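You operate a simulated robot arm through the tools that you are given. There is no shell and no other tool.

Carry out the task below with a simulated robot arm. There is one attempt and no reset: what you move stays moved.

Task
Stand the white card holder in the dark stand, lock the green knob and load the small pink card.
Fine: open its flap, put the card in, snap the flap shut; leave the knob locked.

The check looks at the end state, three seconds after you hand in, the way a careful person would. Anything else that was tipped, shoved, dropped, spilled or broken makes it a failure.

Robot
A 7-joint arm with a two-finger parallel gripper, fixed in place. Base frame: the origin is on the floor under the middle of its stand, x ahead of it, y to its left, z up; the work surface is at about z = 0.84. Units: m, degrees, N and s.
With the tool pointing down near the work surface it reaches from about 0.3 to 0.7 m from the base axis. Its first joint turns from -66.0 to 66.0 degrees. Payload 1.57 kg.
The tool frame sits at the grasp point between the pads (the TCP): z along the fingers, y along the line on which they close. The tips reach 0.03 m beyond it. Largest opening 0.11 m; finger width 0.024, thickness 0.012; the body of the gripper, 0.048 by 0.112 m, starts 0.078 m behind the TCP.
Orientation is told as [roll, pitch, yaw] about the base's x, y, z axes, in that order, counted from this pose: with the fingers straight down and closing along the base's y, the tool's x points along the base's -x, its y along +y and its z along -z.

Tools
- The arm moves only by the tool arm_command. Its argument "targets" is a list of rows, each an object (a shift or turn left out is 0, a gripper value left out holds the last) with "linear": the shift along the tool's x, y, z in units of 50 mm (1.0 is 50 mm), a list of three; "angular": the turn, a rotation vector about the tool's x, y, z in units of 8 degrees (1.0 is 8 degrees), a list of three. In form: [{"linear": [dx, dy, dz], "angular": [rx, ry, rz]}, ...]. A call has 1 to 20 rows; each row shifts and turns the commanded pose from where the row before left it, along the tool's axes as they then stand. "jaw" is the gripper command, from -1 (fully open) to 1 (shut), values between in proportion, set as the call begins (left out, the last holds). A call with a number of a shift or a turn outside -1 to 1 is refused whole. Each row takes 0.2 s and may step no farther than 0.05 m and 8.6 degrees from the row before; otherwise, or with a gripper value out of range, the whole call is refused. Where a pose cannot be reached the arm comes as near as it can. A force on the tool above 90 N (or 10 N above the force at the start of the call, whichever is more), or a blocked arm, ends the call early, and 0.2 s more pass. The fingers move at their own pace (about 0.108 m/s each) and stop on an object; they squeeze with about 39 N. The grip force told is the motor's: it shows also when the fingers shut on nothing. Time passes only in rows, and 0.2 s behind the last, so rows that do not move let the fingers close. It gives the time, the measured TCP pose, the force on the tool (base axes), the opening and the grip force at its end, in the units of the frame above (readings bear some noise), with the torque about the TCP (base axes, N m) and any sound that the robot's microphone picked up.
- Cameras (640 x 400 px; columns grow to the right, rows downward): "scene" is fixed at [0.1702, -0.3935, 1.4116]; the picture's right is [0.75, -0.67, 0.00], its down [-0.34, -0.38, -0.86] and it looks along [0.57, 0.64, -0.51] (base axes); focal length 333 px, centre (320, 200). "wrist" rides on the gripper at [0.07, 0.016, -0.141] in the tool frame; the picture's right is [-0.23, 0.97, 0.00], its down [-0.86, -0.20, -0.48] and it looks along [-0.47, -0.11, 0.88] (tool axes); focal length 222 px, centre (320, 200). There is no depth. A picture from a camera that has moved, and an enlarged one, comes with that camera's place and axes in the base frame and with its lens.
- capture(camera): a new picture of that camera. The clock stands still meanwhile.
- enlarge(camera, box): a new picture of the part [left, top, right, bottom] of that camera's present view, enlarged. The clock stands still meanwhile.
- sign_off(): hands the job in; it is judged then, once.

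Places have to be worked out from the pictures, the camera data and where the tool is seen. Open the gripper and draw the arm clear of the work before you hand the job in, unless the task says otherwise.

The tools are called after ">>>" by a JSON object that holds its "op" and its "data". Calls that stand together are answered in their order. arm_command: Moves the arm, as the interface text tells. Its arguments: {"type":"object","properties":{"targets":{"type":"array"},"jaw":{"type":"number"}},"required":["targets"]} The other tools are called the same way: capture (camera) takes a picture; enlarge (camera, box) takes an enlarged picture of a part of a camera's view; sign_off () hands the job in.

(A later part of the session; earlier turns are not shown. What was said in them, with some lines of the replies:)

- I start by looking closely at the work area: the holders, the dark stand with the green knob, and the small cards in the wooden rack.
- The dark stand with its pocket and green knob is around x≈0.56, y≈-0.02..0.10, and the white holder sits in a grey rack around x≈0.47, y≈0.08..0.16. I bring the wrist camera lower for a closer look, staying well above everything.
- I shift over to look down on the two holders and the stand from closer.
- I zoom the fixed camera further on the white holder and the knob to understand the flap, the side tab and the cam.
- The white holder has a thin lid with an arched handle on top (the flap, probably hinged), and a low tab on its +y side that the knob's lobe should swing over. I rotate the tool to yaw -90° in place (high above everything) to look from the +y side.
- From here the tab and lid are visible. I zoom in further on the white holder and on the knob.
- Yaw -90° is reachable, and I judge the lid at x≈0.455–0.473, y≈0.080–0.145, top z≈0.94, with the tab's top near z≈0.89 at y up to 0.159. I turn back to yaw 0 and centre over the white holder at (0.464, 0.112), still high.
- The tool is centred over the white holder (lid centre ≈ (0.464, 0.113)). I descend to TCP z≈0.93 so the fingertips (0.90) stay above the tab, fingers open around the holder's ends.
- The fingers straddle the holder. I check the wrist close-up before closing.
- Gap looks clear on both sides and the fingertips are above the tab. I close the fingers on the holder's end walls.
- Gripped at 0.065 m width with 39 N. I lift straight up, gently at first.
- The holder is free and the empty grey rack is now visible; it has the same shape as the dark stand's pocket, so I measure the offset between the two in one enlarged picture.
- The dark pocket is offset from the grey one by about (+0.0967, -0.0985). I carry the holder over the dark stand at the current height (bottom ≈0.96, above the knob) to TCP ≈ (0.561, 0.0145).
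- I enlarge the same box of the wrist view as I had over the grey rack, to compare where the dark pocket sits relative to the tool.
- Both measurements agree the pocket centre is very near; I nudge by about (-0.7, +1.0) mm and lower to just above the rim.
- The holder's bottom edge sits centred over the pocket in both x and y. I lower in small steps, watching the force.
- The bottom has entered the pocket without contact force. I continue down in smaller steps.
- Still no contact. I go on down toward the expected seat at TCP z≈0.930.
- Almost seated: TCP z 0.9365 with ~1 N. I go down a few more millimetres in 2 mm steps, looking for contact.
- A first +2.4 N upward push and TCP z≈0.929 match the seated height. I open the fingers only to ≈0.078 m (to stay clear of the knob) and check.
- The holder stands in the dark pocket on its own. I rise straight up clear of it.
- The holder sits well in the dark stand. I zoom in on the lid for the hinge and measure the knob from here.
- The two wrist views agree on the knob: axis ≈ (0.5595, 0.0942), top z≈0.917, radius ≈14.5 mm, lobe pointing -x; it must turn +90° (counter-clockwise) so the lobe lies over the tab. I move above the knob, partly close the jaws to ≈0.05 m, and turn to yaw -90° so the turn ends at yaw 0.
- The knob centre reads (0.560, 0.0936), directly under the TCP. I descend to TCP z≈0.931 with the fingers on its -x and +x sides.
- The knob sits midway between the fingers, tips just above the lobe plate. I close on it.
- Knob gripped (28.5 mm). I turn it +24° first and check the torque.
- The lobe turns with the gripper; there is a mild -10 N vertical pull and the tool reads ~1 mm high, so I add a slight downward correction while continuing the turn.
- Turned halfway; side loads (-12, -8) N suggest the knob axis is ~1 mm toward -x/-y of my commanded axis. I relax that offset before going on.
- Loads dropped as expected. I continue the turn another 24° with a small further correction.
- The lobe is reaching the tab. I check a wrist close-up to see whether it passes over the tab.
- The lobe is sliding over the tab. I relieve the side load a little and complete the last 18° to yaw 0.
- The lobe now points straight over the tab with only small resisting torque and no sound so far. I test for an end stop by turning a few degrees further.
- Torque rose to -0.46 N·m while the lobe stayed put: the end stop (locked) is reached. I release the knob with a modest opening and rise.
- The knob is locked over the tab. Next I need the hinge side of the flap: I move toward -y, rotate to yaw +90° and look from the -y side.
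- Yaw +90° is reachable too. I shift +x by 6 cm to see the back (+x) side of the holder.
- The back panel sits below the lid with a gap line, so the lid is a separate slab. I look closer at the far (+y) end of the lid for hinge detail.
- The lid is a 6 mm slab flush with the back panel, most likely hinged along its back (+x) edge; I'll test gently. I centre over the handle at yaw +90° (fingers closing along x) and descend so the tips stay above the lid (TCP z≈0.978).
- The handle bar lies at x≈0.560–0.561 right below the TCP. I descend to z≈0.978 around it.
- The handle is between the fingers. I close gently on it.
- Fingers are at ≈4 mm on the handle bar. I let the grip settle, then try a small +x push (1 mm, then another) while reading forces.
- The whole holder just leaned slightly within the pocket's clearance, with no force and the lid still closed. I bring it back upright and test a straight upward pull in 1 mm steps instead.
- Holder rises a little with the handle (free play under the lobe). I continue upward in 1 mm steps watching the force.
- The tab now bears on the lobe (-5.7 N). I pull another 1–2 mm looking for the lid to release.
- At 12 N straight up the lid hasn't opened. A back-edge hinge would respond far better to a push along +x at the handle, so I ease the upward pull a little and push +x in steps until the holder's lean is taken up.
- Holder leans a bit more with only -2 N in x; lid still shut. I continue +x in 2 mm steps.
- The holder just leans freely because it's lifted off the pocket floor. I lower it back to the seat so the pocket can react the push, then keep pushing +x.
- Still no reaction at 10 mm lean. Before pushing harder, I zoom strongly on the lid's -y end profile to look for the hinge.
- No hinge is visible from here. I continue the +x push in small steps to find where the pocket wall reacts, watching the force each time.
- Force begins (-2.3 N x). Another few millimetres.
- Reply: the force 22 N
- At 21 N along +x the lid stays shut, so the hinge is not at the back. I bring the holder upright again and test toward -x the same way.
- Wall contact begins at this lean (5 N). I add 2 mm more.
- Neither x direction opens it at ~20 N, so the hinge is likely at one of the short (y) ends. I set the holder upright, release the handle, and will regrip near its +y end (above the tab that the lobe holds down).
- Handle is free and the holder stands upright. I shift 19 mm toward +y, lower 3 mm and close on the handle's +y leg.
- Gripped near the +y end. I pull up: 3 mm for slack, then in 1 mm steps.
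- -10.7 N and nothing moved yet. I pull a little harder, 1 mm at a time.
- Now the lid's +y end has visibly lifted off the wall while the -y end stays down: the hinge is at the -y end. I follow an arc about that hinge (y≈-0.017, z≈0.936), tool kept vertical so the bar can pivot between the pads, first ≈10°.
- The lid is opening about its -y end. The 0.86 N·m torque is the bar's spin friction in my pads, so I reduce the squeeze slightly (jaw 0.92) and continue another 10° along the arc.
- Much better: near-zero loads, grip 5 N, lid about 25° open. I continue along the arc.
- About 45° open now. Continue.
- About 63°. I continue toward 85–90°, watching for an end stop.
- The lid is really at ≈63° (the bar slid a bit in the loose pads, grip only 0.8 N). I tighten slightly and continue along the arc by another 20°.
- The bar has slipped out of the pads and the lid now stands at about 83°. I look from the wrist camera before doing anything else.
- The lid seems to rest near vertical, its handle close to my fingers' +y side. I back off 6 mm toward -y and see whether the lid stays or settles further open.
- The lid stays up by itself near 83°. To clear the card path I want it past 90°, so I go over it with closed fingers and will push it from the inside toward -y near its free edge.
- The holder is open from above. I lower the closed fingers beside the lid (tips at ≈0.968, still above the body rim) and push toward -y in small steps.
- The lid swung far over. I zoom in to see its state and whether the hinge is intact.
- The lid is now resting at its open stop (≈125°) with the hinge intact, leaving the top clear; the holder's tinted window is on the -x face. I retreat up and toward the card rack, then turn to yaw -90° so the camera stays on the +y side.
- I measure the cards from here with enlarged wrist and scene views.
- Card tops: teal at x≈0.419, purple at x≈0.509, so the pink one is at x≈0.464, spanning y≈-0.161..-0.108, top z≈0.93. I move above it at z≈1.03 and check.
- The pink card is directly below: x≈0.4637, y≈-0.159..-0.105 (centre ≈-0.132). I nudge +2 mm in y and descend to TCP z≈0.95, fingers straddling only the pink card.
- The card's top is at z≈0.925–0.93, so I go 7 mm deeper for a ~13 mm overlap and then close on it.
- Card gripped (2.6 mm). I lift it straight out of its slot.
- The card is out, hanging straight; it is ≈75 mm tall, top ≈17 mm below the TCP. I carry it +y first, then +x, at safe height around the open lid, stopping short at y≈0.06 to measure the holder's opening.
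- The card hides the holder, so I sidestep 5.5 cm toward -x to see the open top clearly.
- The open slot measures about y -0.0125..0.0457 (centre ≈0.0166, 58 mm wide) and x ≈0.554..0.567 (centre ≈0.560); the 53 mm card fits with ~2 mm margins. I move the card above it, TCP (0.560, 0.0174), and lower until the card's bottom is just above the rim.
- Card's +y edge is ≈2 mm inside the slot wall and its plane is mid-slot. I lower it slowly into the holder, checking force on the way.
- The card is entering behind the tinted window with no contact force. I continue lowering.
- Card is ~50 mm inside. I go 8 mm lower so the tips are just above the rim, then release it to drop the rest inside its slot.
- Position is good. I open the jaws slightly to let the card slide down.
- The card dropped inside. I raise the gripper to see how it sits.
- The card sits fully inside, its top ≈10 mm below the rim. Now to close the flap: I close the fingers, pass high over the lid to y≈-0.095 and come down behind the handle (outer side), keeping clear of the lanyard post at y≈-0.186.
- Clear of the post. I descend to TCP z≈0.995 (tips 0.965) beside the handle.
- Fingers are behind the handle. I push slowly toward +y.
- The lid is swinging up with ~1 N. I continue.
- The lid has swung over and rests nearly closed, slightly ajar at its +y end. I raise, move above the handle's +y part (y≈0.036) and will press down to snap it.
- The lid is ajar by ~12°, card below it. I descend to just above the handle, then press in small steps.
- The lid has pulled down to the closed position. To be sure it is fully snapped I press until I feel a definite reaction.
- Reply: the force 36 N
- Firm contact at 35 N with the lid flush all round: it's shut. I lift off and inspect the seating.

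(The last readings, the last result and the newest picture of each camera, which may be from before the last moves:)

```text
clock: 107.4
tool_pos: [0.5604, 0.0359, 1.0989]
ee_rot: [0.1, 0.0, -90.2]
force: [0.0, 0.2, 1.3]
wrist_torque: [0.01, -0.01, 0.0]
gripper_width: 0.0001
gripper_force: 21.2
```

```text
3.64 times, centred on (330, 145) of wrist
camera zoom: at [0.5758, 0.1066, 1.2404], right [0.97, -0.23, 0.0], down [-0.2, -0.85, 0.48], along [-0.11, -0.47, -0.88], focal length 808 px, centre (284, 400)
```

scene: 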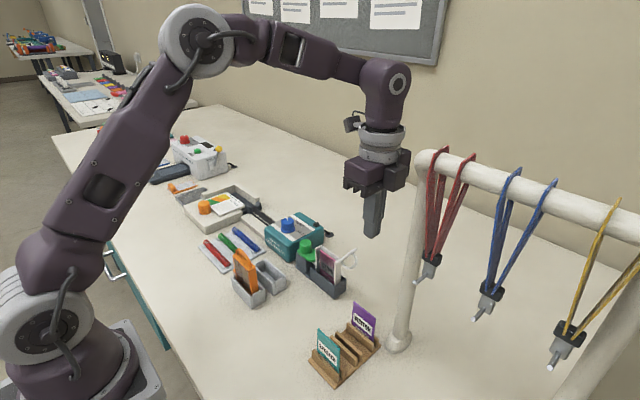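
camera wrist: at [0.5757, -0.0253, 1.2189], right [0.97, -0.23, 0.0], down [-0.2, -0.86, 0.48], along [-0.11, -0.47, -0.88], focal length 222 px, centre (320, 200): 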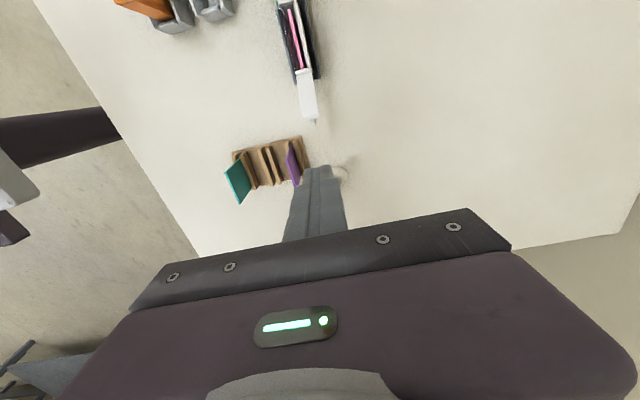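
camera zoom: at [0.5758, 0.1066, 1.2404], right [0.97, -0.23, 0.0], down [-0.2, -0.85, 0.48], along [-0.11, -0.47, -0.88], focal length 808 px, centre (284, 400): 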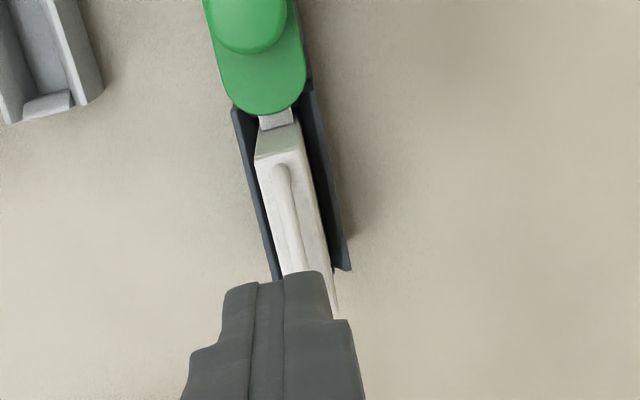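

The flap is closed, the card shows through the window, and the knob's lobe still covers the tab. I open the gripper, rise and withdraw toward the starting pose, then do a final check.

>>> {"op": "arm_command", "data": {"targets": [{"linear": [0, 0, -0.9]}, {"linear": [0, 0, -0.9]}, {"linear": [-0.3, -0.85, -0.2]}, {"linear": [-0.3, -0.85, -0.2]}, {"linear": [-0.3, -0.85, -0.2]}, {"linear": [-0.3, -0.85, -0.2]}, {"linear": [0, -0.5, 0]}, {"linear": [0, 0, 0]}], "jaw": -1}}

>>> {"op": "capture", "data": {"camera": "scene"}}

>>> {"op": "enlarge", "data": {"camera": "scene", "box": [290, 225, 360, 300]}}

>>> {"op": "capture", "data": {"camera": "wrist"}}

```text
clock: 109.2
tool_pos: [0.3649, -0.0254, 1.228]
ee_rot: [0.0, 0.1, -90.0]
force: [-0.2, -0.1, -0.6]
wrist_torque: [-0.03, 0.0, -0.03]
gripper_width: 0.1099
gripper_force: 0.0
```

```text
taken
```

scene: 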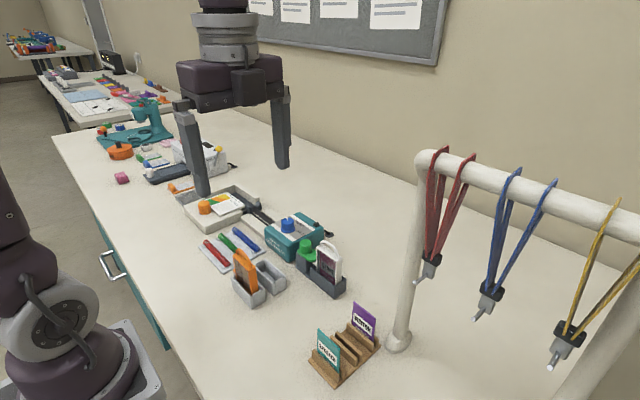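

```text
5.33 times, centred on (325, 262) of scene
camera zoom: at [0.1701, -0.3936, 1.4116], right [0.75, -0.67, 0.0], down [-0.34, -0.38, -0.86], along [0.57, 0.64, -0.51], focal length 1778 px, centre (293, -133)
```

zoom: 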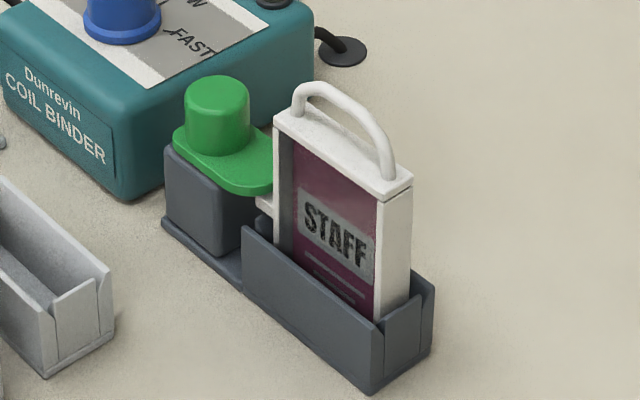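

```text
taken
camera wrist: at [0.3804, 0.046, 1.3694], right [0.97, -0.23, 0.0], down [-0.2, -0.85, 0.48], along [-0.11, -0.47, -0.88], focal length 222 px, centre (320, 200)
```

wrist: 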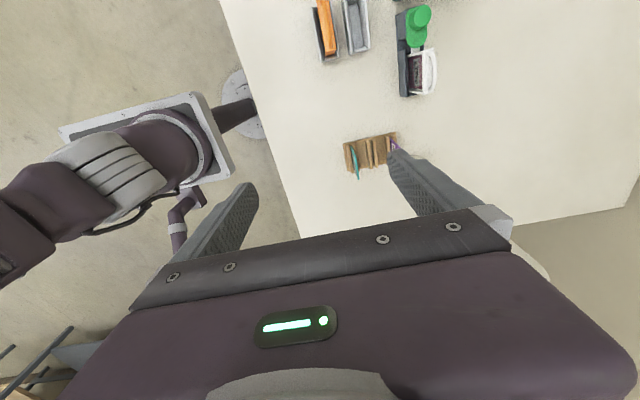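

Everything matches the locked, closed state. One last close look at the knob's lobe angle and the lid seam before handing in.

>>> {"op": "enlarge", "data": {"camera": "wrist", "box": [385, 0, 450, 100]}}

>>> {"op": "enlarge", "data": {"camera": "scene", "box": [310, 238, 346, 268]}}

>>> {"op": "enlarge", "data": {"camera": "scene", "box": [200, 215, 300, 305]}}

```text
4.00 times, centred on (418, 50) of wrist
camera zoom: at [0.3804, 0.046, 1.3694], right [0.97, -0.23, 0.0], down [-0.2, -0.85, 0.48], along [-0.11, -0.47, -0.88], focal length 888 px, centre (-70, 800)
```

zoom: 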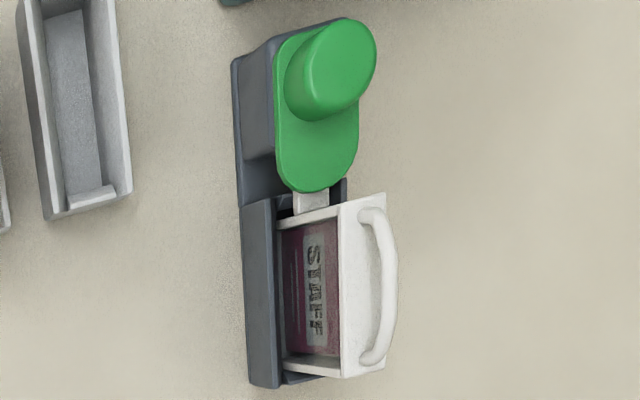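

```text
13.33 times, centred on (328, 253) of scene
camera zoom: at [0.1701, -0.3936, 1.4116], right [0.75, -0.67, 0.0], down [-0.34, -0.38, -0.86], along [0.57, 0.64, -0.51], focal length 4444 px, centre (213, -507)
```

zoom: 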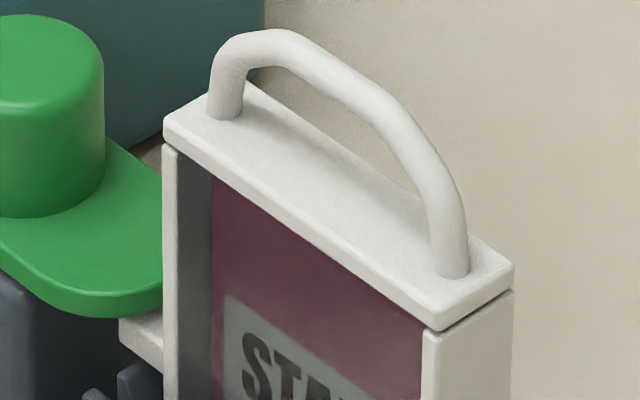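

```text
4.44 times, centred on (250, 260) of scene
camera zoom: at [0.1701, -0.3936, 1.4116], right [0.75, -0.67, 0.0], down [-0.34, -0.38, -0.86], along [0.57, 0.64, -0.51], focal length 1481 px, centre (631, -67)
```

zoom: 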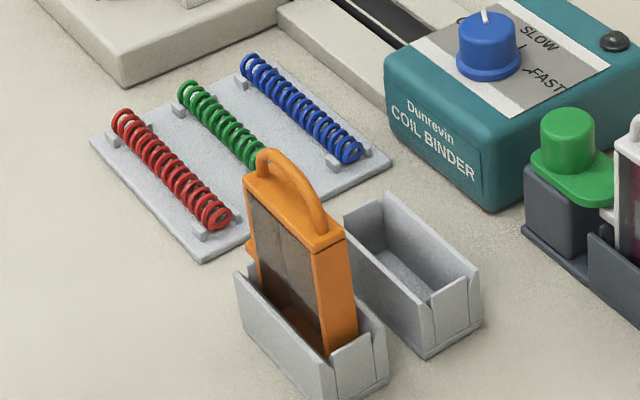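

The white holder stands in the dark stand with the knob's lobe locked over its tab. The STAFF card is inside behind the shut flap, nothing else looks disturbed, and the arm is clear with the gripper open, so I hand in.

>>> {"op": "sign_off", "data": {}}

```text
The job is handed in.
```

I finished the task and handed it in; I don't have the result of the check.

- **Holder:** the white card holder stands in the dark stand. It has some play in the pocket, so it may sit a millimetre or two off centre.
- **Knob:** the green knob is turned a quarter turn to its end stop. Its lobe covers the tab on the side of the holder.
- **Card:** the pink STAFF card is inside the holder, facing the front window, with its top about 10 mm below the rim.
- **Flap:** it looked fully shut, with its seam as it was before opening. I pressed it to about 35 N, but the microphone reported no click, so I'm judging the snap by sight and force.

While working out where the flap hinges (it is at the end farthest from the knob), I leaned the holder back and forth in the stand with up to about 20 N. I saw no movement of the stand. In the last pictures the other holder, the other cards and the rest of the table look undisturbed. The gripper is open and the arm is clear of the work.
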